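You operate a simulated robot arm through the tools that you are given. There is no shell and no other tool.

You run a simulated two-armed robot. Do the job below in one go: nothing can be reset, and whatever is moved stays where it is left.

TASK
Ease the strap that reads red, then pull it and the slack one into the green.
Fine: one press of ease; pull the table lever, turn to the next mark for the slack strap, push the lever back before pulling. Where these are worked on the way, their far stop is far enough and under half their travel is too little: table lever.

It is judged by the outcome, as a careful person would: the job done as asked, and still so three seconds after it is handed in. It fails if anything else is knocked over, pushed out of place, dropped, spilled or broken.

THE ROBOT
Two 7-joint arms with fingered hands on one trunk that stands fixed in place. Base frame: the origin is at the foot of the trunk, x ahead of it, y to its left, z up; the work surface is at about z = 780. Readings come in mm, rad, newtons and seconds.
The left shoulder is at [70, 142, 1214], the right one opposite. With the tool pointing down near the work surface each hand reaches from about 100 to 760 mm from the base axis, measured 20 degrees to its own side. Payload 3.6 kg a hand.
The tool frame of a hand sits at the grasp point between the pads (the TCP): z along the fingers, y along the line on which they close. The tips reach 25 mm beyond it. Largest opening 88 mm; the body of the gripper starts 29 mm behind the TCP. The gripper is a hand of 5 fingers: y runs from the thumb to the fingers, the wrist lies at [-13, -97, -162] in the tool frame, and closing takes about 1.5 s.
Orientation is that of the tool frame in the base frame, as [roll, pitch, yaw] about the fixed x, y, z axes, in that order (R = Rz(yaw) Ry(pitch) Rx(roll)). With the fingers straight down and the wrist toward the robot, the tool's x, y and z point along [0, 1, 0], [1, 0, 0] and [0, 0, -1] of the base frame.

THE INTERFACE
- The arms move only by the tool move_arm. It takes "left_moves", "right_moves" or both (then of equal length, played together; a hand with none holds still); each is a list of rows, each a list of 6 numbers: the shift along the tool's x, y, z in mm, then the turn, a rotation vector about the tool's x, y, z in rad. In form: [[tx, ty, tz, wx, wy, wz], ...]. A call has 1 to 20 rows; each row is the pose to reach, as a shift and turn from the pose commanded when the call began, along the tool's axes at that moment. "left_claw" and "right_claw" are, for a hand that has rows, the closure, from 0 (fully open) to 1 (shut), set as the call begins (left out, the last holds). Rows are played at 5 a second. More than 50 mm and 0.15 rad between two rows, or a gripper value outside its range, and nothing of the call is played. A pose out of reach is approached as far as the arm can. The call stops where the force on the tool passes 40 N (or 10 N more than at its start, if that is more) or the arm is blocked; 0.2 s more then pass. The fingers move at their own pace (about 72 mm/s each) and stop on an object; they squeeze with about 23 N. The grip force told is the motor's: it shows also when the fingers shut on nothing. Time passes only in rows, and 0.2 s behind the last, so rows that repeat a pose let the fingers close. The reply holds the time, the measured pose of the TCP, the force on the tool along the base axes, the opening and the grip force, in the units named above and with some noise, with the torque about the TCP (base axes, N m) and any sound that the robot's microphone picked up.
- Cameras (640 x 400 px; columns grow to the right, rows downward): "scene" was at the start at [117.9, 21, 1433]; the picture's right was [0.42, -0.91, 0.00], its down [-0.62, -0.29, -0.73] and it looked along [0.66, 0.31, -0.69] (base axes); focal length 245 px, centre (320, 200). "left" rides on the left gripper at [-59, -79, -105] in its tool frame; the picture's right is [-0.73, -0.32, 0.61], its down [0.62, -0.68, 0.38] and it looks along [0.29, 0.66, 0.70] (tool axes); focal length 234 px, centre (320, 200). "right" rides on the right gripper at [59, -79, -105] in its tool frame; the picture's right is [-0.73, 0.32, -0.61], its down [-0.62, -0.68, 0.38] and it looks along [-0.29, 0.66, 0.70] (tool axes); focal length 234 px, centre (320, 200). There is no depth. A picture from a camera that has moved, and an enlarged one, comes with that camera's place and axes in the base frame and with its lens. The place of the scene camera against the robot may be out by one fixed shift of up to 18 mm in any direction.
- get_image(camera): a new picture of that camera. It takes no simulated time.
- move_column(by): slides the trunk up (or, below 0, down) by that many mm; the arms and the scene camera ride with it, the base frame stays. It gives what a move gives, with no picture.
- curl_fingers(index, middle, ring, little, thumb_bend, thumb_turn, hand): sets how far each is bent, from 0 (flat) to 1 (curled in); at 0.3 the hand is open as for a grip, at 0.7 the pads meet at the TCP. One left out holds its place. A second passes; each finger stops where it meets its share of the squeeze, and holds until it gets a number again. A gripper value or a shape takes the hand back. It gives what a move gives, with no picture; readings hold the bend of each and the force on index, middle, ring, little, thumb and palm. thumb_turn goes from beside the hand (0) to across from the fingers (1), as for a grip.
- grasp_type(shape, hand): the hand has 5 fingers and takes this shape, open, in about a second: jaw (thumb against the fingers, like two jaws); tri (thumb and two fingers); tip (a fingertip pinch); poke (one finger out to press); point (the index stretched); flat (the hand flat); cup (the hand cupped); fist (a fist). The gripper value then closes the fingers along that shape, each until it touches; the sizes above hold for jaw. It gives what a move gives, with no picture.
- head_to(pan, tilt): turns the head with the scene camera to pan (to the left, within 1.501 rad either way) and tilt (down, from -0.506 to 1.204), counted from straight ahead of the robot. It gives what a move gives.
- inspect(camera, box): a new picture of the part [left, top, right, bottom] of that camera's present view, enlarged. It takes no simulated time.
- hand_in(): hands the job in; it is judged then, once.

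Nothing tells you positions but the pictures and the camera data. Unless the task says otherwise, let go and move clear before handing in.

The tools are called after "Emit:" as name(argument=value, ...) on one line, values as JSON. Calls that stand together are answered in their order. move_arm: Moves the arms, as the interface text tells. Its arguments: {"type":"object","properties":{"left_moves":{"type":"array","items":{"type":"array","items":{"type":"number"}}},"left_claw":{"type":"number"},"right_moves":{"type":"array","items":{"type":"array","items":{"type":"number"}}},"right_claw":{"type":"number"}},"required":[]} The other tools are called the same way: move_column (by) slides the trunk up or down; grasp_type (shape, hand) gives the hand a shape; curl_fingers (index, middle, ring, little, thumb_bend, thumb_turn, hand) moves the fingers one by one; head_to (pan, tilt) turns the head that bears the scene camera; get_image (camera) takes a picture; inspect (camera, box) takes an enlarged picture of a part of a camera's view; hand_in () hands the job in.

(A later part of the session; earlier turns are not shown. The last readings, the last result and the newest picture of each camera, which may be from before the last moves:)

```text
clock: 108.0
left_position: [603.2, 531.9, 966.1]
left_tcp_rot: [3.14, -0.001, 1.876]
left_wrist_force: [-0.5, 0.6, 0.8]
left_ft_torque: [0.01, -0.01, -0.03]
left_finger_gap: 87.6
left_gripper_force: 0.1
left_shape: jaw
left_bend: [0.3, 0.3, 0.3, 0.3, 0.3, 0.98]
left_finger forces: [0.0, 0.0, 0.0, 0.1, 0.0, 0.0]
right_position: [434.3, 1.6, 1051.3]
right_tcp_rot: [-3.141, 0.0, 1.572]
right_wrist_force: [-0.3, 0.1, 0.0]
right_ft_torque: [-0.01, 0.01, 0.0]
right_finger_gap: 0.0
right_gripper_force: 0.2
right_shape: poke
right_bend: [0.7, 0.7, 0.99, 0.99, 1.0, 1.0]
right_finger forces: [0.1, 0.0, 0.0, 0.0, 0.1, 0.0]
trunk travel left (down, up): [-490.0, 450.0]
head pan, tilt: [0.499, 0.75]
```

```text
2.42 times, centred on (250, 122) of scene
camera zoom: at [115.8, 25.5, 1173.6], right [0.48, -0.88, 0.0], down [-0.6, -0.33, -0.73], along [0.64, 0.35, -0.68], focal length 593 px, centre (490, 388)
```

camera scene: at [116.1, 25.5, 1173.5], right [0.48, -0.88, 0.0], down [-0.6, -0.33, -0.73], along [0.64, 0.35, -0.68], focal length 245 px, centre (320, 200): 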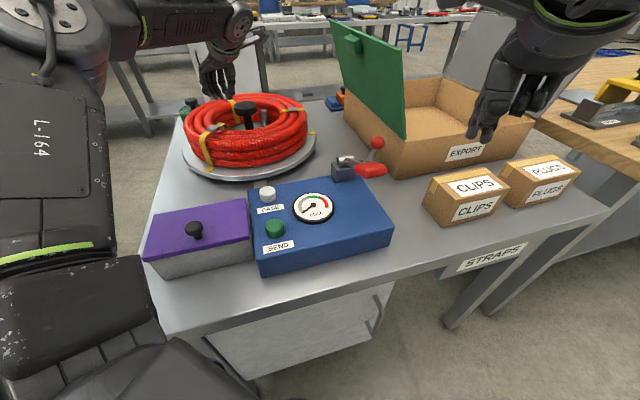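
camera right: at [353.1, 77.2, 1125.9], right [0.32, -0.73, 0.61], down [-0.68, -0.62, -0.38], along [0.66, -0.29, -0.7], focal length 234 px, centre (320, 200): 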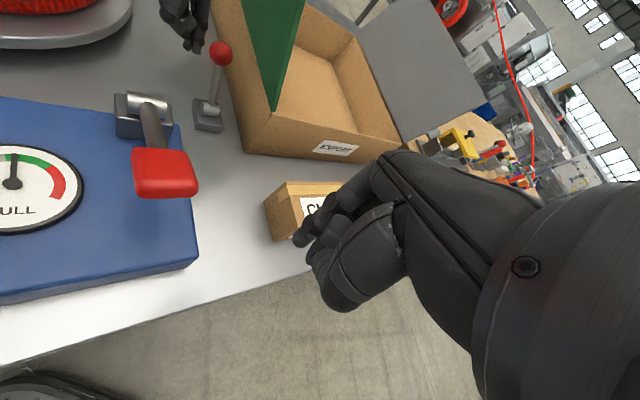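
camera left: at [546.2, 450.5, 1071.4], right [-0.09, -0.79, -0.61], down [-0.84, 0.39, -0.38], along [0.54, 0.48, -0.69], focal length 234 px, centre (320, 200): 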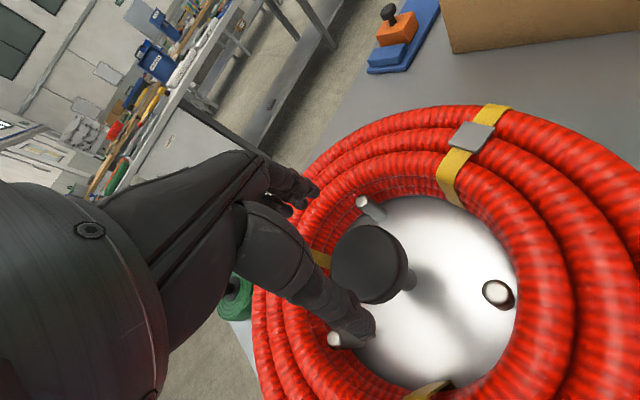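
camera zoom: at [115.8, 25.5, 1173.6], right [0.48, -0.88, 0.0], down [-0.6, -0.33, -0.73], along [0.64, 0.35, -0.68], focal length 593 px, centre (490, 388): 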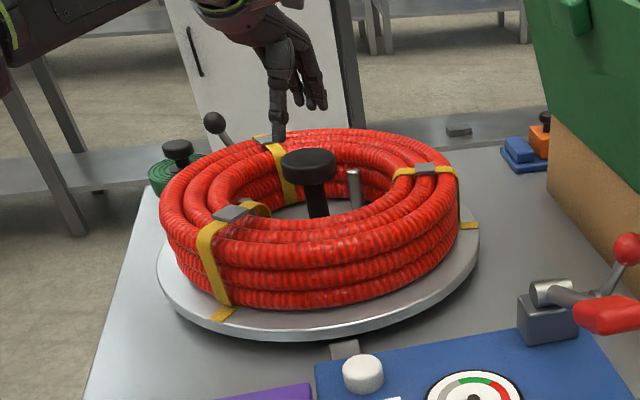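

Emit:
move_arm(left_moves=[[0, 1, 15, 0, 0, 0], [0, 1, 30, 0, 0, 0], [0, 1, 45, 0, 0, 0], [0, 1, 58, 0, 0, 0], [0, 1, 58, 0, 0, 0]])

Emit:
move_arm(left_moves=[[0, 0, 0, 0, 0, 0], [0, 0, 0, 0, 0, 0], [0, 0, 0, 0, 0, 0], [0, 0, 0, 0, 0, 0], [0, 0, 0, 0, 0, 0], [0, 0, 0, 0, 0, 0], [0, 0, 0, 0, 0, 0], [0, 0, 0, 0, 0, 0]], left_claw=1)

Emit:
get_image(camera="left")

Emit:
inspect(camera="scene", box=[175, 60, 325, 205])

```text
clock: 109.2
left_position: [603.8, 532.0, 908.5]
left_tcp_rot: [3.14, -0.002, 1.878]
left_wrist_force: [-0.4, 1.1, -0.1]
left_ft_torque: [0.0, 0.02, 0.02]
left_finger_gap: 87.4
left_gripper_force: 0.1
left_shape: jaw
left_bend: [0.3, 0.3, 0.3, 0.3, 0.3, 0.98]
left_finger forces: [0.1, 0.1, 0.0, 0.1, 0.1, 0.0]
right_position: [435.1, 2.8, 1052.1]
right_tcp_rot: [3.141, 0.001, 1.571]
right_wrist_force: [-0.3, -0.3, 0.4]
right_ft_torque: [0.01, 0.02, -0.01]
right_finger_gap: 0.0
right_gripper_force: 0.1
right_shape: poke
right_bend: [0.7, 0.7, 0.99, 0.99, 1.0, 1.0]
right_finger forces: [0.0, 0.0, 0.0, 0.0, 0.0, 0.0]
trunk travel left (down, up): [-490.0, 450.0]
head pan, tilt: [0.499, 0.75]
```

```text
clock: 111.0
left_position: [604.1, 531.7, 907.3]
left_tcp_rot: [3.141, -0.003, 1.877]
left_wrist_force: [-7.7, -3.5, -9.7]
left_ft_torque: [-0.08, 0.16, -0.04]
left_finger_gap: 50.3
left_gripper_force: 23.1
left_shape: jaw
left_bend: [0.74, 0.46, 0.49, 0.46, 0.59, 1.0]
left_finger forces: [11.7, 5.7, 0.1, 0.0, 24.9, 0.1]
right_position: [435.1, 4.4, 1049.8]
right_tcp_rot: [3.141, 0.001, 1.572]
right_wrist_force: [0.3, -0.3, 0.7]
right_ft_torque: [-0.01, -0.01, -0.03]
right_finger_gap: 0.1
right_gripper_force: 0.1
right_shape: poke
right_bend: [0.7, 0.7, 0.99, 0.99, 1.0, 1.0]
right_finger forces: [0.0, 0.1, 0.1, 0.0, 0.0, 0.0]
trunk travel left (down, up): [-490.0, 450.0]
head pan, tilt: [0.499, 0.75]
```

```text
taken
camera left: at [547.2, 451.4, 1013.2], right [-0.09, -0.79, -0.61], down [-0.84, 0.39, -0.38], along [0.54, 0.48, -0.7], focal length 234 px, centre (320, 200)
```

left: 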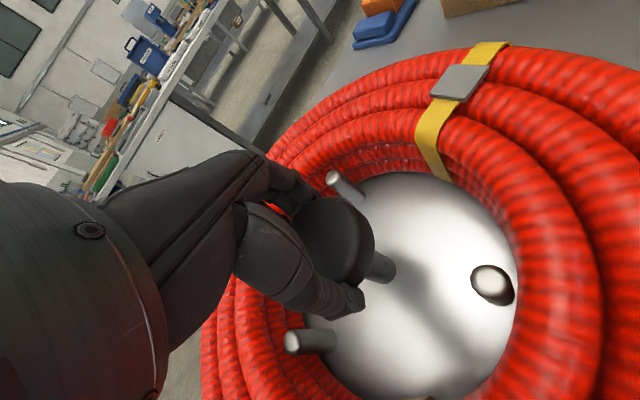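

```text
2.76 times, centred on (250, 132) of scene
camera zoom: at [115.8, 26.3, 1173.5], right [0.48, -0.88, 0.0], down [-0.6, -0.33, -0.73], along [0.64, 0.35, -0.68], focal length 675 px, centre (513, 386)
```

zoom: 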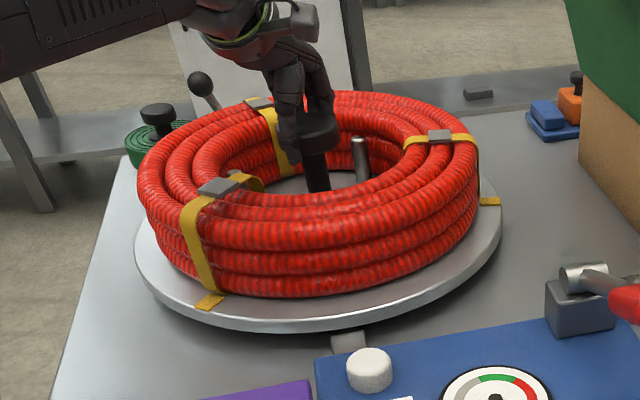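

Same firm grip as before. Rotating on about 30°, then I'll fine-tune against the pointer.

Emit:
move_arm(left_moves=[[0, 0, 0, 0, 0, -0.07], [0, 0, 0, 0, 0, -0.14], [0, 0, 0, 0, 0, -0.21], [0, 0, 0, 0, 0, -0.28], [0, 0, 0, 0, 0, -0.35], [0, 0, 0, 0, 0, -0.42], [0, 0, 0, 0, 0, -0.49], [0, 0, 0, 0, 0, -0.55], [0, 0, 0, 0, 0, -0.55]])

Emit:
inspect(camera="scene", box=[175, 60, 325, 205])

Emit:
inspect(camera="scene", box=[230, 150, 300, 200])

```text
clock: 113.0
left_position: [602.1, 532.5, 908.6]
left_tcp_rot: [3.141, -0.001, 2.428]
left_wrist_force: [-8.2, -3.3, -6.4]
left_ft_torque: [-0.16, 0.15, 0.01]
left_finger_gap: 49.9
left_gripper_force: 22.9
left_shape: jaw
left_bend: [0.74, 0.47, 0.5, 0.46, 0.59, 1.0]
left_finger forces: [11.2, 5.7, 1.8, 0.1, 25.3, 0.0]
right_position: [434.8, 2.7, 1052.2]
right_tcp_rot: [-3.141, 0.0, 1.573]
right_wrist_force: [0.1, 0.1, -1.3]
right_ft_torque: [0.02, -0.03, 0.03]
right_finger_gap: 0.2
right_gripper_force: 0.1
right_shape: poke
right_bend: [0.7, 0.7, 0.99, 0.99, 1.0, 1.0]
right_finger forces: [0.1, 0.0, 0.0, 0.0, 0.0, 0.0]
trunk travel left (down, up): [-490.0, 450.0]
head pan, tilt: [0.499, 0.75]
```

```text
2.76 times, centred on (250, 132) of scene
camera zoom: at [115.2, 25.8, 1173.6], right [0.48, -0.88, 0.0], down [-0.6, -0.33, -0.73], along [0.64, 0.35, -0.68], focal length 675 px, centre (513, 386)
```

zoom: 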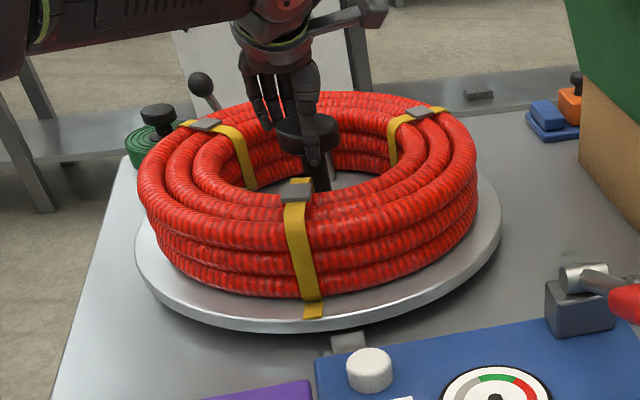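

```text
8.00 times, centred on (265, 175) of scene
camera zoom: at [115.2, 25.8, 1173.6], right [0.48, -0.88, 0.0], down [-0.6, -0.33, -0.73], along [0.64, 0.35, -0.68], focal length 1958 px, centre (760, 400)
```

zoom: 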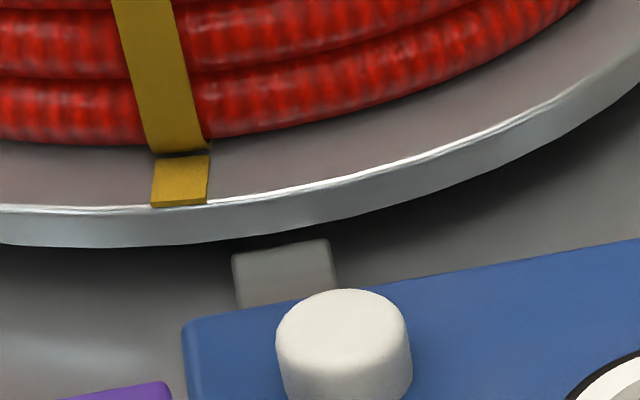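

The slack strap's mark is about 8° short of the pointer. I'll turn a little more.

Emit:
move_arm(left_moves=[[0, 0, 0, 0, 0, -0.04], [0, 0, 0, 0, 0, -0.08], [0, 0, 0, 0, 0, -0.12], [0, 0, 0, 0, 0, -0.14], [0, 0, 0, 0, 0, -0.14]])

Emit:
inspect(camera="scene", box=[230, 150, 300, 200])

Emit:
inspect(camera="scene", box=[175, 60, 325, 205])

```text
clock: 114.2
left_position: [603.8, 534.4, 907.6]
left_tcp_rot: [3.14, 0.001, 2.568]
left_wrist_force: [-10.6, -2.7, -7.9]
left_ft_torque: [-0.16, 0.16, 0.06]
left_finger_gap: 50.0
left_gripper_force: 22.9
left_shape: jaw
left_bend: [0.74, 0.47, 0.5, 0.46, 0.59, 1.0]
left_finger forces: [11.2, 6.1, 2.5, 0.0, 26.0, 0.0]
right_position: [434.1, 2.7, 1050.7]
right_tcp_rot: [3.141, 0.001, 1.571]
right_wrist_force: [0.2, 1.0, -0.1]
right_ft_torque: [-0.01, -0.01, 0.01]
right_finger_gap: 0.0
right_gripper_force: 0.1
right_shape: poke
right_bend: [0.7, 0.7, 0.99, 0.99, 1.0, 1.0]
right_finger forces: [0.0, 0.1, 0.1, 0.0, 0.0, 0.0]
trunk travel left (down, up): [-490.0, 450.0]
head pan, tilt: [0.499, 0.75]
```

```text
8.00 times, centred on (265, 175) of scene
camera zoom: at [115.0, 26.3, 1173.6], right [0.48, -0.88, 0.0], down [-0.6, -0.33, -0.73], along [0.64, 0.35, -0.68], focal length 1958 px, centre (760, 400)
```

zoom: 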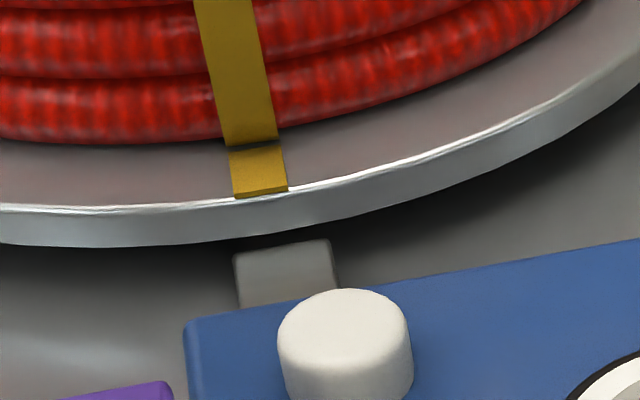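

```text
2.76 times, centred on (250, 132) of scene
camera zoom: at [115.0, 26.3, 1173.6], right [0.48, -0.88, 0.0], down [-0.6, -0.33, -0.73], along [0.64, 0.35, -0.68], focal length 675 px, centre (513, 386)
```

zoom: 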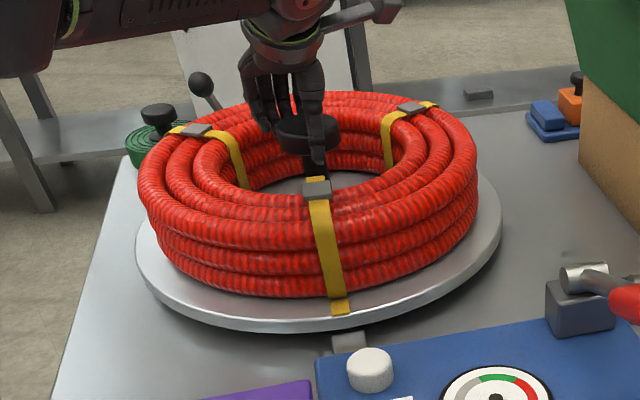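

Emit:
move_arm(left_moves=[[0, 0, 0, 0, 0, -0.012], [0, 0, 0, 0, 0, -0.024], [0, 0, 0, 0, 0, -0.024]])

Emit:
inspect(camera="scene", box=[230, 150, 300, 200])

Emit:
get_image(camera="left")

```text
clock: 115.0
left_position: [602.6, 533.4, 907.7]
left_tcp_rot: [3.14, 0.0, 2.593]
left_wrist_force: [-9.2, -2.0, -6.4]
left_ft_torque: [-0.11, 0.16, -0.01]
left_finger_gap: 50.1
left_gripper_force: 22.5
left_shape: jaw
left_bend: [0.74, 0.47, 0.5, 0.46, 0.59, 1.0]
left_finger forces: [11.1, 6.3, 3.0, 0.0, 25.6, 0.0]
right_position: [435.1, 1.8, 1051.4]
right_tcp_rot: [3.141, -0.001, 1.572]
right_wrist_force: [-0.1, 0.8, -0.9]
right_ft_torque: [0.0, 0.01, 0.01]
right_finger_gap: 0.0
right_gripper_force: 0.0
right_shape: poke
right_bend: [0.7, 0.7, 0.99, 0.99, 1.0, 1.0]
right_finger forces: [0.0, 0.0, 0.1, 0.1, 0.0, 0.1]
trunk travel left (down, up): [-490.0, 450.0]
head pan, tilt: [0.499, 0.75]
```

```text
8.00 times, centred on (265, 175) of scene
camera zoom: at [115.1, 26.3, 1173.6], right [0.48, -0.88, 0.0], down [-0.6, -0.33, -0.73], along [0.64, 0.35, -0.68], focal length 1958 px, centre (760, 400)
```

zoom: 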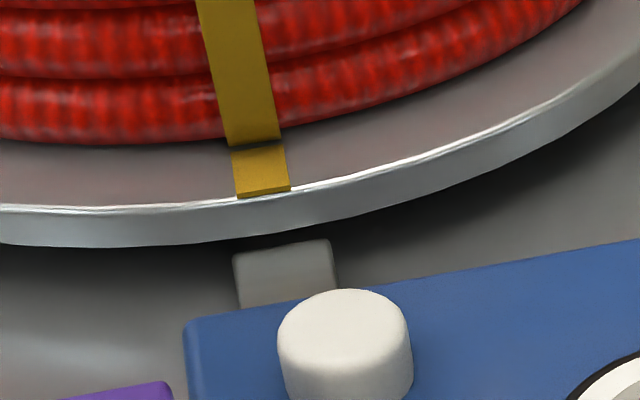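

```text
taken
camera left: at [613.1, 434.0, 1012.7], right [0.45, -0.65, -0.61], down [-0.89, -0.25, -0.39], along [0.1, 0.71, -0.69], focal length 234 px, centre (320, 200)
```

left: 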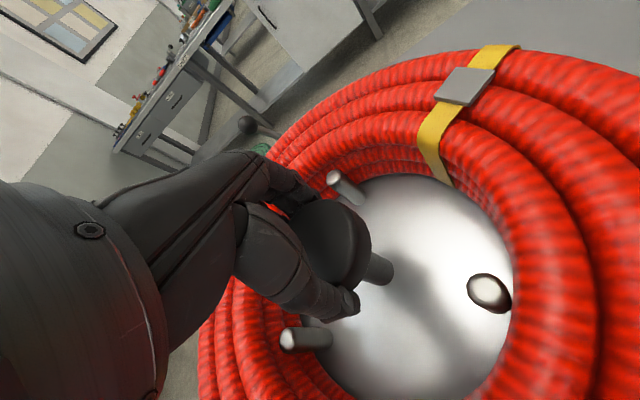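

The mark has settled in line with the pointer and barely moves with further twist, as if it has dropped into its detent. I'll release the knob and check it stays.

Emit:
move_arm(left_moves=[[0, 0, 0, 0, 0, 0], [0, 0, 0, 0, 0, 0], [0, 0, 0, 0, 0, 0], [0, 0, 0, 0, 0, 0], [0, 0, 0, 0, 0, 0], [0, 0, 0, 0, 0, 0], [0, 0, -20, 0, 0, 0], [0, 0, -50, 0, 0, 0], [0, 0, -80, 0, 0, 0], [0, 0, -80, 0, 0, 0]], left_claw=0)

Emit:
inspect(camera="scene", box=[230, 150, 300, 200])

Emit:
get_image(camera="left")

Emit:
get_image(camera="scene")

```text
clock: 117.2
left_position: [602.9, 533.5, 987.9]
left_tcp_rot: [3.139, 0.0, 2.591]
left_wrist_force: [0.4, -0.6, 0.4]
left_ft_torque: [-0.01, 0.03, 0.0]
left_finger_gap: 87.5
left_gripper_force: 0.0
left_shape: jaw
left_bend: [0.3, 0.3, 0.3, 0.3, 0.3, 0.98]
left_finger forces: [0.0, 0.0, 0.0, 0.0, 0.1, 0.0]
right_position: [434.2, 2.7, 1051.4]
right_tcp_rot: [-3.142, 0.001, 1.572]
right_wrist_force: [0.1, -0.4, 0.3]
right_ft_torque: [-0.01, 0.0, 0.02]
right_finger_gap: 0.0
right_gripper_force: 0.1
right_shape: poke
right_bend: [0.7, 0.7, 0.99, 0.99, 1.0, 1.0]
right_finger forces: [0.0, 0.0, 0.1, 0.0, 0.0, 0.1]
trunk travel left (down, up): [-490.0, 450.0]
head pan, tilt: [0.499, 0.75]
```

```text
8.00 times, centred on (265, 175) of scene
camera zoom: at [115.9, 25.9, 1173.5], right [0.48, -0.88, 0.0], down [-0.6, -0.33, -0.73], along [0.64, 0.35, -0.68], focal length 1958 px, centre (760, 400)
```

zoom: 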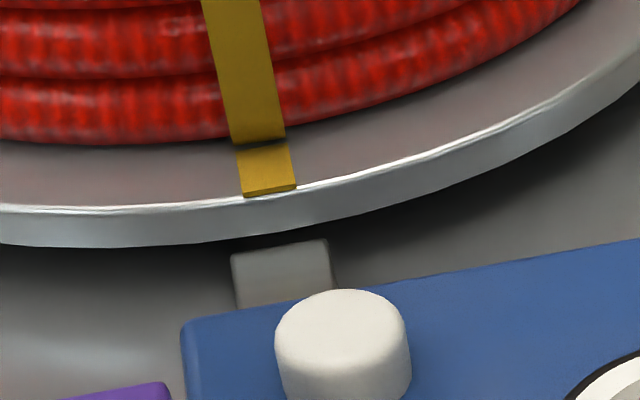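

```text
taken
camera left: at [612.1, 434.0, 1092.4], right [0.45, -0.65, -0.61], down [-0.89, -0.25, -0.38], along [0.1, 0.71, -0.69], focal length 234 px, centre (320, 200)
```

left: 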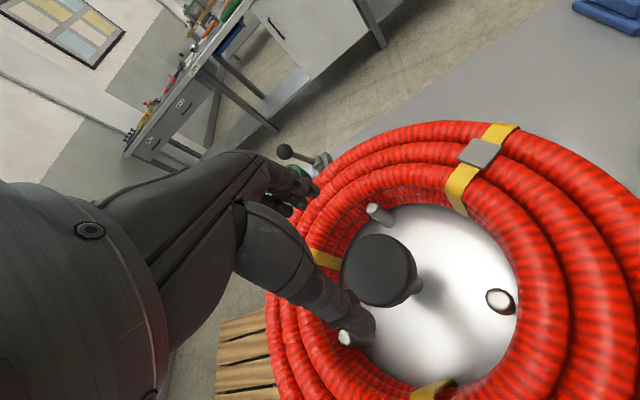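

```text
taken
camera scene: at [115.9, 25.9, 1173.5], right [0.48, -0.88, 0.0], down [-0.6, -0.33, -0.73], along [0.64, 0.35, -0.68], focal length 245 px, centre (320, 200)
```

scene: 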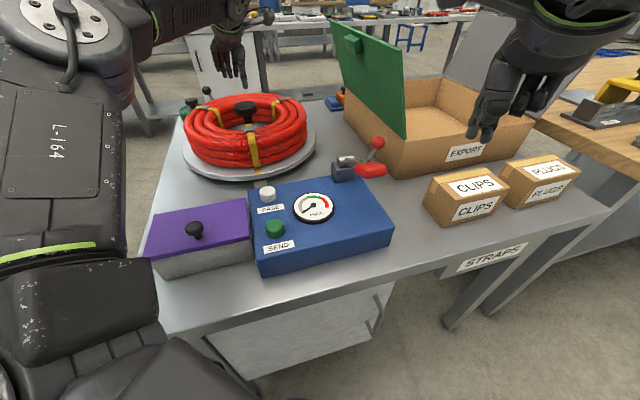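

It settled fully into line with the pointer, so the slack strap is in place and the needle sits at the bottom. Next I push the table lever back. I'll bring the left hand round to the near side of the ball in poke shape.

Emit:
move_arm(left_moves=[[-8, -24, -8, 0, 0, 0.1275], [-17, -49, -14, 0, 0, 0.255], [-26, -73, -20, 0, 0, 0.3825], [-35, -98, -22, 0, 0, 0.51], [-43, -122, -22, 0, 0, 0.6375], [-52, -147, -22, 0, 0, 0.765], [-61, -171, -22, 0, 0, 0.8925], [-69.6, -195.5, -22, 0, 0, 1.02], [-69.6, -195.5, -22, 0, 0, 1.02]])

Emit:
grasp_type(shape="poke", hand="left")

Emit:
get_image(camera="left")

Emit:
get_image(camera="scene")

```text
clock: 119.2
left_position: [561.3, 329.3, 1010.2]
left_tcp_rot: [3.141, -0.001, 1.571]
left_wrist_force: [-0.7, -0.4, 0.7]
left_ft_torque: [0.04, 0.02, 0.01]
left_finger_gap: 87.4
left_gripper_force: 0.0
left_shape: jaw
left_bend: [0.3, 0.3, 0.3, 0.3, 0.3, 0.98]
left_finger forces: [0.0, 0.1, 0.1, 0.0, 0.0, 0.1]
right_position: [434.2, 2.0, 1050.6]
right_tcp_rot: [3.141, -0.002, 1.572]
right_wrist_force: [0.0, -0.5, -0.7]
right_ft_torque: [0.02, 0.03, 0.05]
right_finger_gap: 0.0
right_gripper_force: 0.0
right_shape: poke
right_bend: [0.7, 0.7, 0.99, 0.99, 1.0, 1.0]
right_finger forces: [0.0, 0.0, 0.1, 0.1, 0.0, 0.0]
trunk travel left (down, up): [-490.0, 450.0]
head pan, tilt: [0.499, 0.75]
```

```text
clock: 120.1
left_position: [562.0, 328.3, 1009.4]
left_tcp_rot: [3.14, -0.001, 1.569]
left_wrist_force: [0.7, -0.6, 0.5]
left_ft_torque: [-0.01, -0.02, 0.03]
left_finger_gap: 0.0
left_gripper_force: 0.0
left_shape: poke
left_bend: [0.7, 0.7, 0.99, 0.99, 1.0, 1.0]
left_finger forces: [0.1, 0.1, 0.0, 0.2, 0.0, 0.1]
right_position: [435.8, 1.9, 1050.0]
right_tcp_rot: [-3.139, 0.001, 1.571]
right_wrist_force: [-0.3, 0.6, -0.4]
right_ft_torque: [0.0, 0.01, 0.01]
right_finger_gap: 0.2
right_gripper_force: 0.1
right_shape: poke
right_bend: [0.7, 0.7, 0.99, 0.99, 1.0, 1.0]
right_finger forces: [0.0, 0.0, 0.0, 0.0, 0.1, 0.1]
trunk travel left (down, up): [-490.0, 450.0]
head pan, tilt: [0.499, 0.75]
```

```text
taken
camera left: at [483.5, 268.2, 1114.5], right [-0.32, -0.72, -0.61], down [-0.68, 0.62, -0.38], along [0.66, 0.29, -0.69], focal length 234 px, centre (320, 200)
```

left: 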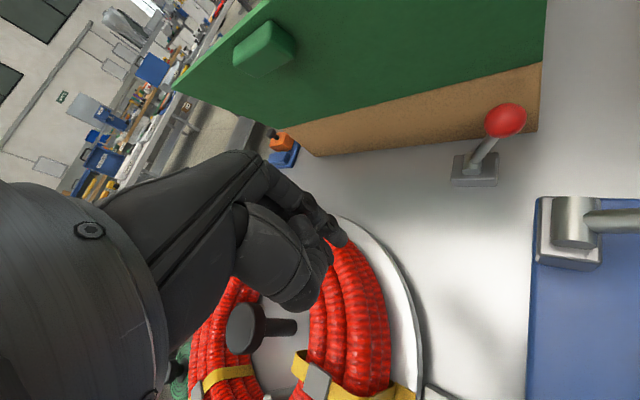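

```text
taken
camera scene: at [115.8, 25.6, 1173.5], right [0.48, -0.88, 0.0], down [-0.6, -0.33, -0.73], along [0.64, 0.35, -0.68], focal length 245 px, centre (320, 200)
```

scene: 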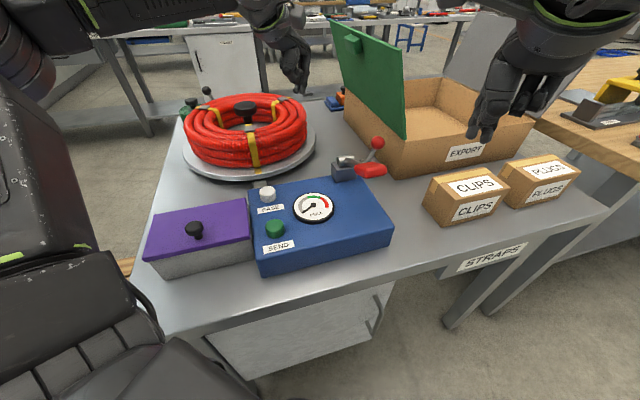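

Emit:
move_arm(left_moves=[[-33, 4, 8, 0, -0.09, 0], [-67, 8, 16, 0, -0.18, 0], [-100, 12, 25, 0, -0.27, 0], [-134, 16, 35, 0, -0.35, 0], [-134, 16, 35, 0, -0.35, 0]])

Emit:
get_image(camera="left")

Emit:
inspect(camera="scene", box=[280, 40, 430, 200])

Emit:
get_image(camera="right")

```text
clock: 121.3
left_position: [578.0, 195.4, 975.2]
left_tcp_rot: [3.141, 0.35, 1.571]
left_wrist_force: [0.1, 0.0, 0.2]
left_ft_torque: [-0.02, 0.02, 0.01]
left_finger_gap: 0.0
left_gripper_force: 0.1
left_shape: poke
left_bend: [0.7, 0.7, 0.99, 0.99, 1.0, 1.0]
left_finger forces: [0.1, 0.0, 0.0, 0.0, 0.0, 0.0]
right_position: [434.5, 2.3, 1051.2]
right_tcp_rot: [3.142, 0.0, 1.573]
right_wrist_force: [0.4, -0.2, -0.5]
right_ft_torque: [0.0, 0.03, -0.02]
right_finger_gap: 0.2
right_gripper_force: 0.0
right_shape: poke
right_bend: [0.7, 0.7, 0.99, 0.99, 1.0, 1.0]
right_finger forces: [0.0, 0.1, 0.1, 0.0, 0.0, 0.0]
trunk travel left (down, up): [-490.0, 450.0]
head pan, tilt: [0.499, 0.75]
```

```text
taken
camera left: at [498.7, 174.5, 1093.7], right [-0.32, -0.89, -0.32], down [-0.68, 0.45, -0.57], along [0.66, 0.03, -0.75], focal length 234 px, centre (320, 200)
```

left: 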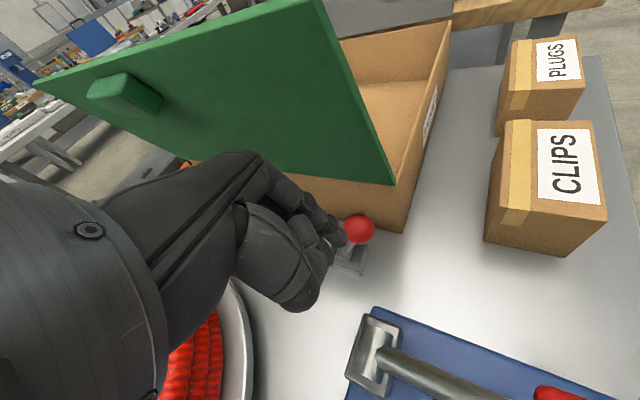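

```text
2.50 times, centred on (355, 120) of scene
camera zoom: at [115.5, 26.0, 1173.6], right [0.48, -0.88, 0.0], down [-0.6, -0.33, -0.73], along [0.64, 0.35, -0.68], focal length 612 px, centre (232, 400)
```

zoom: 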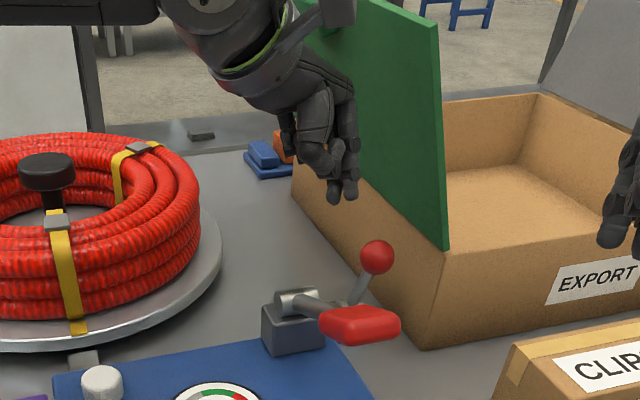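

```text
taken
camera right: at [354.8, 62.1, 1156.7], right [0.32, -0.73, 0.61], down [-0.68, -0.62, -0.38], along [0.66, -0.29, -0.7], focal length 234 px, centre (320, 200)
```

right: 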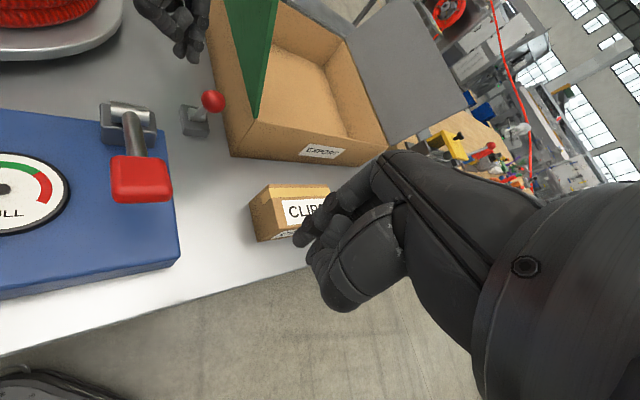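

Emit:
move_arm(left_moves=[[0, 0, 20, 0, 0, 0], [0.5, 0, 40, 0, 0, 0], [1, 0, 60, 0, 0, 0], [1.4, 0, 80, 0, 0, 0], [1.4, 0, 83.6, 0, 0, 0], [1.4, 0, 83.6, 0, 0, 0]])

Emit:
inspect(camera="left", box=[220, 120, 480, 320])

Emit:
inspect(camera="scene", box=[320, 90, 420, 190])

Emit:
inspect(camera="right", box=[80, 20, 280, 170])

```text
clock: 122.7
left_position: [577.6, 167.8, 895.0]
left_tcp_rot: [-3.141, 0.346, 1.57]
left_wrist_force: [0.0, 0.2, -0.5]
left_ft_torque: [0.02, -0.04, 0.02]
left_finger_gap: 0.1
left_gripper_force: 0.0
left_shape: poke
left_bend: [0.7, 0.7, 0.99, 0.99, 1.0, 1.0]
left_finger forces: [0.0, 0.0, 0.1, 0.0, 0.1, 0.0]
right_position: [435.3, 2.6, 1050.4]
right_tcp_rot: [3.14, 0.0, 1.571]
right_wrist_force: [0.0, 0.3, 1.0]
right_ft_torque: [0.01, -0.01, 0.02]
right_finger_gap: 0.0
right_gripper_force: 0.0
right_shape: poke
right_bend: [0.7, 0.7, 0.99, 0.99, 1.0, 1.0]
right_finger forces: [0.0, 0.0, 0.1, 0.1, 0.1, 0.0]
trunk travel left (down, up): [-490.0, 450.0]
head pan, tilt: [0.499, 0.75]
```

```text
2.00 times, centred on (350, 220) of left
camera zoom: at [499.6, 147.2, 1013.6], right [-0.32, -0.89, -0.32], down [-0.68, 0.46, -0.57], along [0.66, 0.04, -0.75], focal length 468 px, centre (260, 160)
```

zoom: 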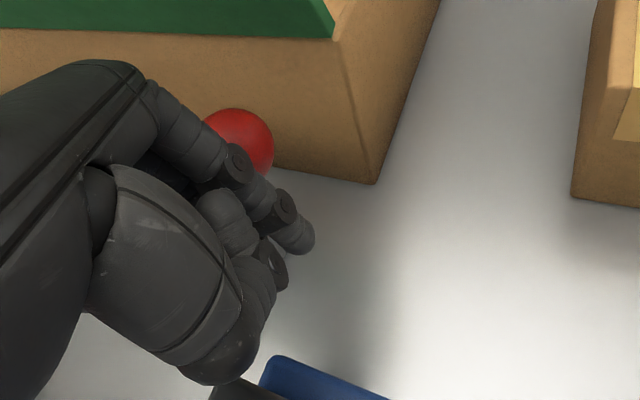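

```text
4.00 times, centred on (370, 140) of scene
camera zoom: at [115.9, 25.6, 1173.5], right [0.48, -0.88, 0.0], down [-0.6, -0.33, -0.73], along [0.64, 0.35, -0.68], focal length 979 px, centre (120, 440)
```

zoom: 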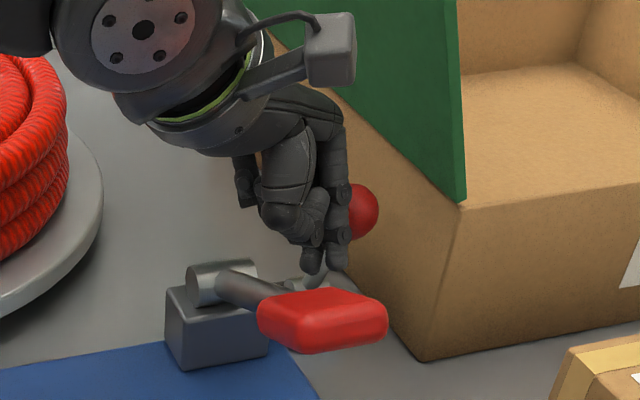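

```text
2.67 times, centred on (180, 95) of right
camera zoom: at [355.2, 61.7, 1156.6], right [0.32, -0.73, 0.61], down [-0.68, -0.62, -0.38], along [0.66, -0.29, -0.7], focal length 624 px, centre (693, 480)
```

zoom: 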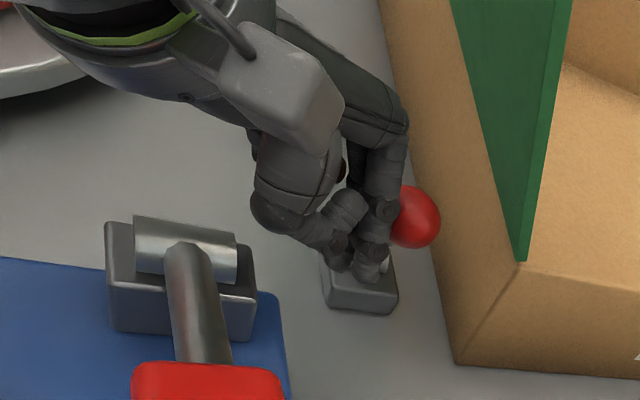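

The fingers are on the near side of the ball. I'll close the gap straight forward first, then push along the lever's swing.

Emit:
move_arm(left_moves=[[0, 5, 0, 0, 0, 0], [0, 10, 0, 0, 0, 0], [0, 14, 0, 0, 0, 0], [0, 14, 0, 0, 0, 0]])

Emit:
inspect(camera="left", box=[220, 120, 480, 320])

Emit:
inspect(camera="right", box=[80, 20, 280, 170])

```text
clock: 123.7
left_position: [590.2, 168.2, 895.3]
left_tcp_rot: [3.139, 0.349, 1.57]
left_wrist_force: [-5.6, 3.4, 1.0]
left_ft_torque: [0.05, 0.0, 0.07]
left_finger_gap: 0.0
left_gripper_force: 0.0
left_shape: poke
left_bend: [0.7, 0.7, 0.99, 0.99, 1.0, 1.0]
left_finger forces: [0.0, 5.4, 0.0, 0.0, 0.1, 0.0]
right_position: [435.0, 2.9, 1051.9]
right_tcp_rot: [3.141, -0.001, 1.571]
right_wrist_force: [0.0, -0.3, -0.2]
right_ft_torque: [0.0, -0.02, 0.02]
right_finger_gap: 0.0
right_gripper_force: 0.0
right_shape: poke
right_bend: [0.7, 0.7, 0.99, 0.99, 1.0, 1.0]
right_finger forces: [0.0, 0.0, 0.0, 0.1, 0.0, 0.1]
trunk travel left (down, up): [-490.0, 450.0]
head pan, tilt: [0.499, 0.75]
```

```text
2.00 times, centred on (350, 220) of left
camera zoom: at [511.5, 148.0, 1014.6], right [-0.32, -0.89, -0.32], down [-0.68, 0.45, -0.57], along [0.66, 0.04, -0.75], focal length 468 px, centre (260, 160)
```

zoom: 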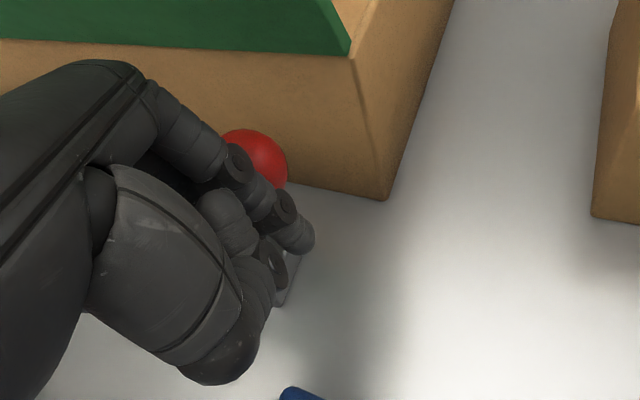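

```text
2.67 times, centred on (180, 95) of right
camera zoom: at [354.0, 62.3, 1157.0], right [0.32, -0.73, 0.61], down [-0.68, -0.62, -0.38], along [0.66, -0.29, -0.7], focal length 624 px, centre (693, 480)
```

zoom: 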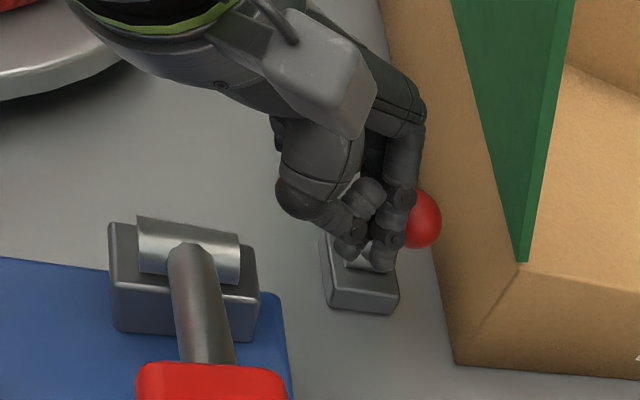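

Contact is made at the ball. Since both hand and ball now move along the same line, I'll push along the swing direction in small steps.

Emit:
move_arm(left_moves=[[3.5, 3.3, -1.3, 0, 0, 0], [7, 6.6, -2.6, 0, 0, 0], [10.5, 9.9, -3.9, 0, 0, 0], [10.5, 9.9, -3.9, 0, 0, 0]])

Emit:
inspect(camera="left", box=[220, 120, 480, 320])

Emit:
inspect(camera="right", box=[80, 20, 280, 170])

```text
clock: 124.7
left_position: [600.4, 179.9, 897.4]
left_tcp_rot: [3.138, 0.348, 1.569]
left_wrist_force: [-4.1, 3.0, 3.0]
left_ft_torque: [-0.02, -0.02, 0.04]
left_finger_gap: 0.0
left_gripper_force: 0.0
left_shape: poke
left_bend: [0.7, 0.7, 0.99, 0.99, 1.0, 1.0]
left_finger forces: [1.4, 3.9, 0.0, 0.1, 0.1, 0.0]
right_position: [433.4, 2.0, 1050.6]
right_tcp_rot: [3.14, 0.0, 1.573]
right_wrist_force: [-0.2, -0.6, -0.3]
right_ft_torque: [0.0, -0.04, 0.0]
right_finger_gap: 0.0
right_gripper_force: 0.0
right_shape: poke
right_bend: [0.7, 0.7, 0.99, 0.99, 1.0, 1.0]
right_finger forces: [0.1, 0.0, 0.0, 0.0, 0.0, 0.0]
trunk travel left (down, up): [-490.0, 450.0]
head pan, tilt: [0.499, 0.75]
```

```text
2.00 times, centred on (350, 220) of left
camera zoom: at [522.2, 159.1, 1015.3], right [-0.32, -0.89, -0.32], down [-0.68, 0.45, -0.58], along [0.66, 0.04, -0.75], focal length 468 px, centre (260, 160)
```

zoom: 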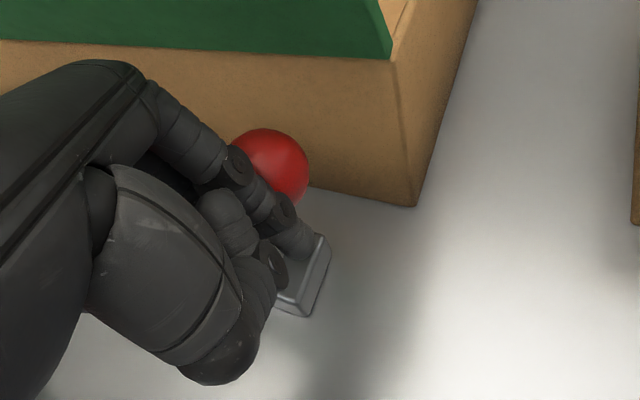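

```text
2.67 times, centred on (180, 95) of right
camera zoom: at [353.9, 62.1, 1157.0], right [0.32, -0.73, 0.61], down [-0.68, -0.62, -0.38], along [0.66, -0.29, -0.7], focal length 624 px, centre (693, 480)
```

zoom: 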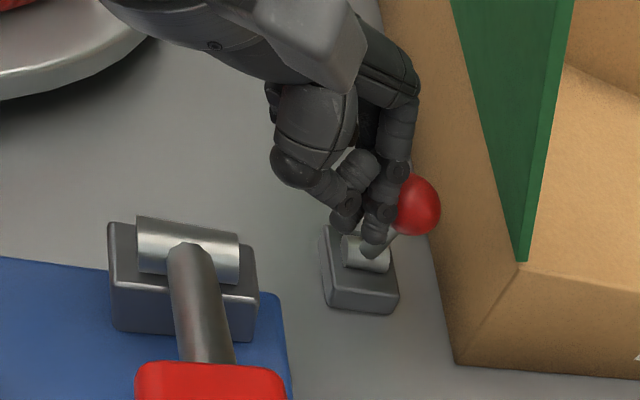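

Emit:
move_arm(left_moves=[[2.5, 3.8, -1, 0, 0, 0], [5.5, 7.4, -2, 0, 0, 0], [9, 11, -3.3, 0, 0, 0], [9, 11, -3.3, 0, 0, 0]])

Emit:
inspect(camera="left", box=[220, 120, 480, 320])

Emit:
inspect(camera="right", box=[80, 20, 280, 170])

```text
clock: 125.7
left_position: [611.3, 190.1, 895.3]
left_tcp_rot: [3.137, 0.351, 1.571]
left_wrist_force: [-4.9, 4.4, 3.9]
left_ft_torque: [-0.03, -0.03, -0.02]
left_finger_gap: 0.2
left_gripper_force: 0.0
left_shape: poke
left_bend: [0.7, 0.7, 0.99, 0.99, 1.0, 1.0]
left_finger forces: [5.2, 2.9, 0.0, 0.0, 0.0, 0.0]
right_position: [433.3, 3.9, 1051.7]
right_tcp_rot: [3.141, 0.0, 1.572]
right_wrist_force: [0.7, 0.5, 0.2]
right_ft_torque: [0.0, -0.01, -0.03]
right_finger_gap: 0.0
right_gripper_force: 0.1
right_shape: poke
right_bend: [0.7, 0.7, 0.99, 0.99, 1.0, 1.0]
right_finger forces: [0.1, 0.0, 0.0, 0.1, 0.0, 0.1]
trunk travel left (down, up): [-490.0, 450.0]
head pan, tilt: [0.499, 0.75]
```

```text
2.00 times, centred on (350, 220) of left
camera zoom: at [532.6, 169.6, 1014.8], right [-0.32, -0.89, -0.32], down [-0.68, 0.45, -0.58], along [0.66, 0.04, -0.75], focal length 468 px, centre (260, 160)
```

zoom: 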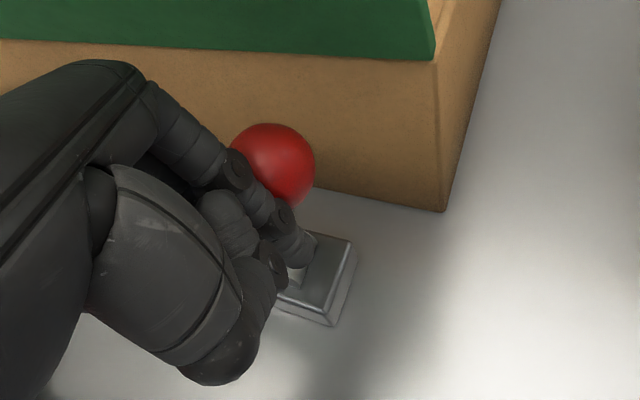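

```text
2.67 times, centred on (180, 95) of right
camera zoom: at [353.4, 62.4, 1157.2], right [0.32, -0.73, 0.61], down [-0.68, -0.62, -0.38], along [0.66, -0.29, -0.69], focal length 624 px, centre (693, 480)
```

zoom: 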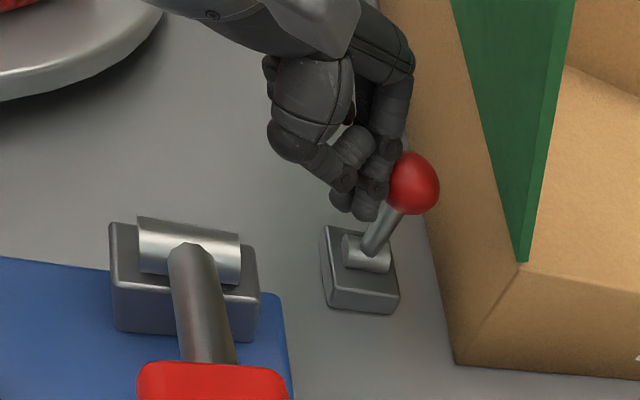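

Emit:
move_arm(left_moves=[[3, 3.6, -1.1, 0, 0, 0], [6.3, 7, -2.3, 0, 0, 0], [9.8, 10.6, -3.5, 0, 0, 0], [13, 14, -4.7, 0, 0, 0], [13, 14, -4.7, 0, 0, 0]])

Emit:
inspect(camera="left", box=[220, 120, 480, 320])

Emit:
inspect(camera="right", box=[80, 20, 280, 170])

Emit:
inspect(camera="scene", box=[320, 60, 420, 190])

```text
clock: 126.9
left_position: [624.8, 203.6, 895.2]
left_tcp_rot: [3.139, 0.349, 1.57]
left_wrist_force: [-5.7, 5.3, 1.1]
left_ft_torque: [-0.01, -0.01, 0.03]
left_finger_gap: 0.0
left_gripper_force: 0.0
left_shape: poke
left_bend: [0.7, 0.7, 0.99, 0.99, 1.0, 1.0]
left_finger forces: [6.2, 2.9, 0.0, 0.0, 0.0, 0.0]
right_position: [434.5, 3.7, 1052.2]
right_tcp_rot: [-3.141, 0.001, 1.572]
right_wrist_force: [0.4, -0.3, 0.0]
right_ft_torque: [0.02, -0.02, 0.01]
right_finger_gap: 0.0
right_gripper_force: 0.1
right_shape: poke
right_bend: [0.7, 0.7, 0.99, 0.99, 1.0, 1.0]
right_finger forces: [0.0, 0.1, 0.0, 0.0, 0.0, 0.0]
trunk travel left (down, up): [-490.0, 450.0]
head pan, tilt: [0.499, 0.75]
```

```text
2.00 times, centred on (350, 220) of left
camera zoom: at [546.9, 183.0, 1015.0], right [-0.32, -0.89, -0.32], down [-0.68, 0.45, -0.57], along [0.66, 0.04, -0.75], focal length 468 px, centre (260, 160)
```

zoom: 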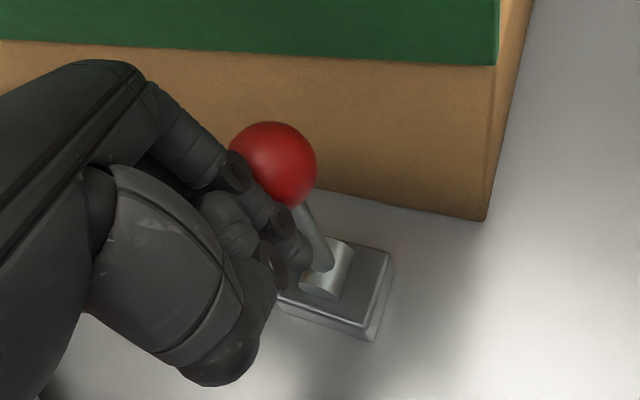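

```text
2.67 times, centred on (180, 95) of right
camera zoom: at [353.6, 62.7, 1157.0], right [0.32, -0.73, 0.61], down [-0.68, -0.62, -0.38], along [0.66, -0.29, -0.69], focal length 624 px, centre (693, 480)
```

zoom: 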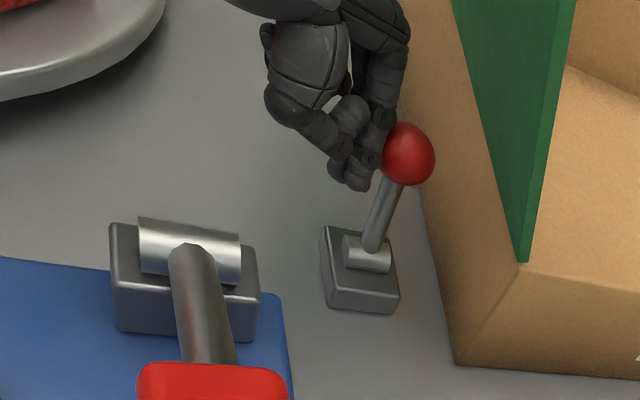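

```text
3.08 times, centred on (370, 125) of scene
camera zoom: at [114.3, 26.6, 1173.7], right [0.48, -0.88, 0.0], down [-0.6, -0.33, -0.73], along [0.64, 0.35, -0.68], focal length 753 px, centre (166, 431)
```

zoom: 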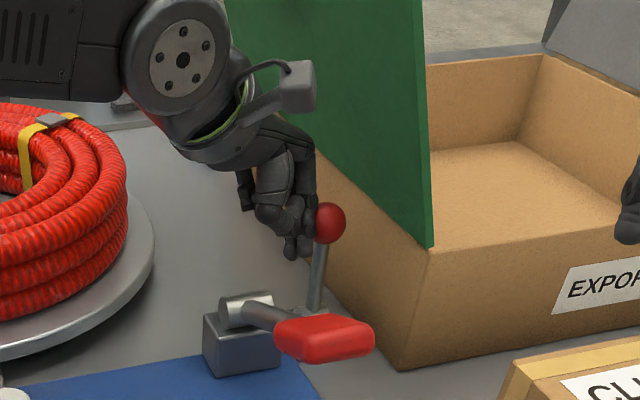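

The lever is upright now. Two more pushes should take it back to its far stop.

Emit:
move_arm(left_moves=[[3.5, 3.6, -1.3, 0, 0, 0], [7, 7.2, -2.6, 0, 0, 0], [10.5, 10.6, -3.9, 0, 0, 0], [14, 14, -5.1, 0, 0, 0], [14, 14, -5.1, 0, 0, 0]])

Emit:
inspect(camera="left", box=[220, 120, 480, 320])

Emit:
inspect(camera="right", box=[80, 20, 280, 170])

```text
clock: 128.1
left_position: [639.2, 218.0, 895.1]
left_tcp_rot: [3.137, 0.35, 1.571]
left_wrist_force: [-3.9, 5.1, 0.0]
left_ft_torque: [0.03, 0.03, 0.0]
left_finger_gap: 0.2
left_gripper_force: 0.0
left_shape: poke
left_bend: [0.7, 0.7, 0.99, 0.99, 1.0, 1.0]
left_finger forces: [4.0, 1.4, 0.0, 0.1, 0.0, 0.1]
right_position: [435.0, 3.6, 1050.4]
right_tcp_rot: [3.141, -0.002, 1.572]
right_wrist_force: [0.6, 0.7, 0.7]
right_ft_torque: [0.0, -0.03, 0.0]
right_finger_gap: 0.2
right_gripper_force: 0.1
right_shape: poke
right_bend: [0.7, 0.7, 0.99, 0.99, 1.0, 1.0]
right_finger forces: [0.0, 0.1, 0.0, 0.0, 0.1, 0.1]
trunk travel left (down, up): [-490.0, 450.0]
head pan, tilt: [0.499, 0.75]
```

```text
2.00 times, centred on (350, 220) of left
camera zoom: at [561.1, 198.1, 1014.9], right [-0.32, -0.89, -0.32], down [-0.68, 0.45, -0.57], along [0.66, 0.04, -0.75], focal length 468 px, centre (260, 160)
```

zoom: 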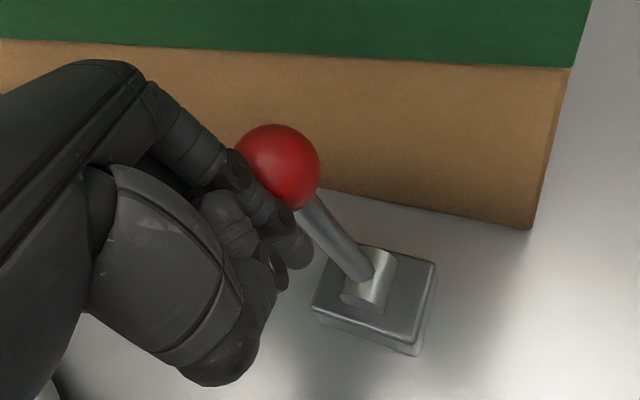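

```text
2.67 times, centred on (180, 95) of right
camera zoom: at [354.5, 62.4, 1156.8], right [0.32, -0.73, 0.61], down [-0.68, -0.62, -0.38], along [0.66, -0.29, -0.7], focal length 624 px, centre (693, 480)
```

zoom: 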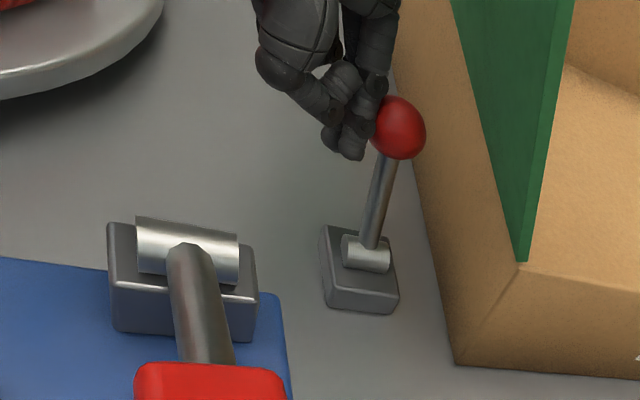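

Emit:
move_arm(left_moves=[[2.5, 3.8, -0.9, 0, 0, 0], [5.5, 7.4, -2, 0, 0, 0], [9, 11, -3.3, 0, 0, 0], [12.5, 14.5, -4.6, 0, 0, 0], [12.5, 14.5, -4.6, 0, 0, 0]])

Emit:
inspect(camera="left", box=[220, 120, 480, 320])

Emit:
inspect(camera="right", box=[80, 20, 280, 170])

```text
clock: 129.3
left_position: [652.8, 231.3, 895.5]
left_tcp_rot: [3.14, 0.348, 1.57]
left_wrist_force: [-4.9, 1.2, 2.7]
left_ft_torque: [-0.02, 0.05, -0.02]
left_finger_gap: 0.0
left_gripper_force: 0.0
left_shape: poke
left_bend: [0.7, 0.7, 0.99, 0.99, 1.0, 1.0]
left_finger forces: [4.3, 1.1, 0.1, 0.0, 0.1, 0.0]
right_position: [433.5, 2.8, 1052.0]
right_tcp_rot: [3.14, 0.0, 1.57]
right_wrist_force: [-0.4, -0.3, 0.1]
right_ft_torque: [0.02, -0.01, -0.03]
right_finger_gap: 0.0
right_gripper_force: 0.1
right_shape: poke
right_bend: [0.7, 0.7, 0.99, 0.99, 1.0, 1.0]
right_finger forces: [0.0, 0.1, 0.0, 0.0, 0.0, 0.0]
trunk travel left (down, up): [-490.0, 450.0]
head pan, tilt: [0.499, 0.75]
```

```text
2.00 times, centred on (350, 220) of left
camera zoom: at [574.8, 210.4, 1015.2], right [-0.32, -0.89, -0.32], down [-0.68, 0.46, -0.57], along [0.66, 0.04, -0.75], focal length 468 px, centre (260, 160)
```

zoom: 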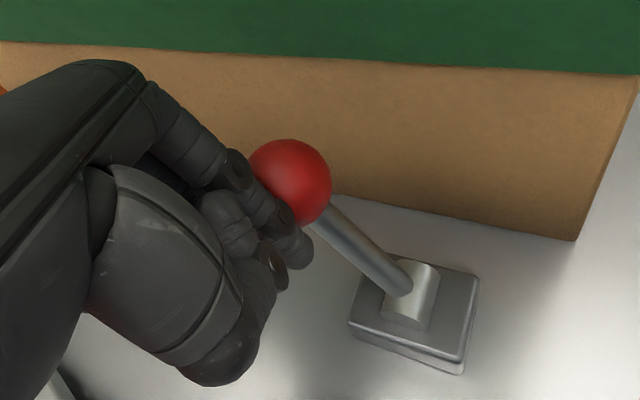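

```text
2.67 times, centred on (180, 95) of right
camera zoom: at [353.9, 61.8, 1157.0], right [0.32, -0.73, 0.61], down [-0.68, -0.62, -0.38], along [0.66, -0.29, -0.7], focal length 624 px, centre (693, 480)
```

zoom: 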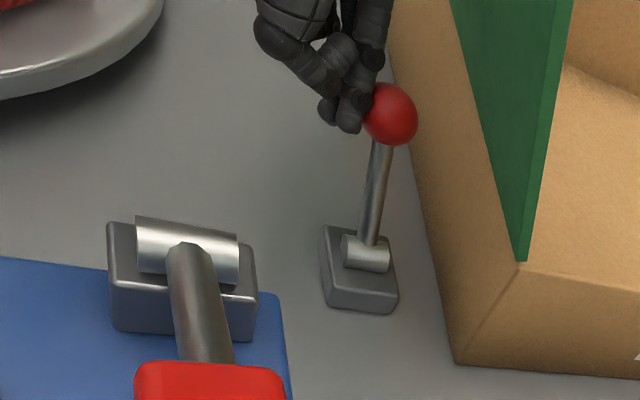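

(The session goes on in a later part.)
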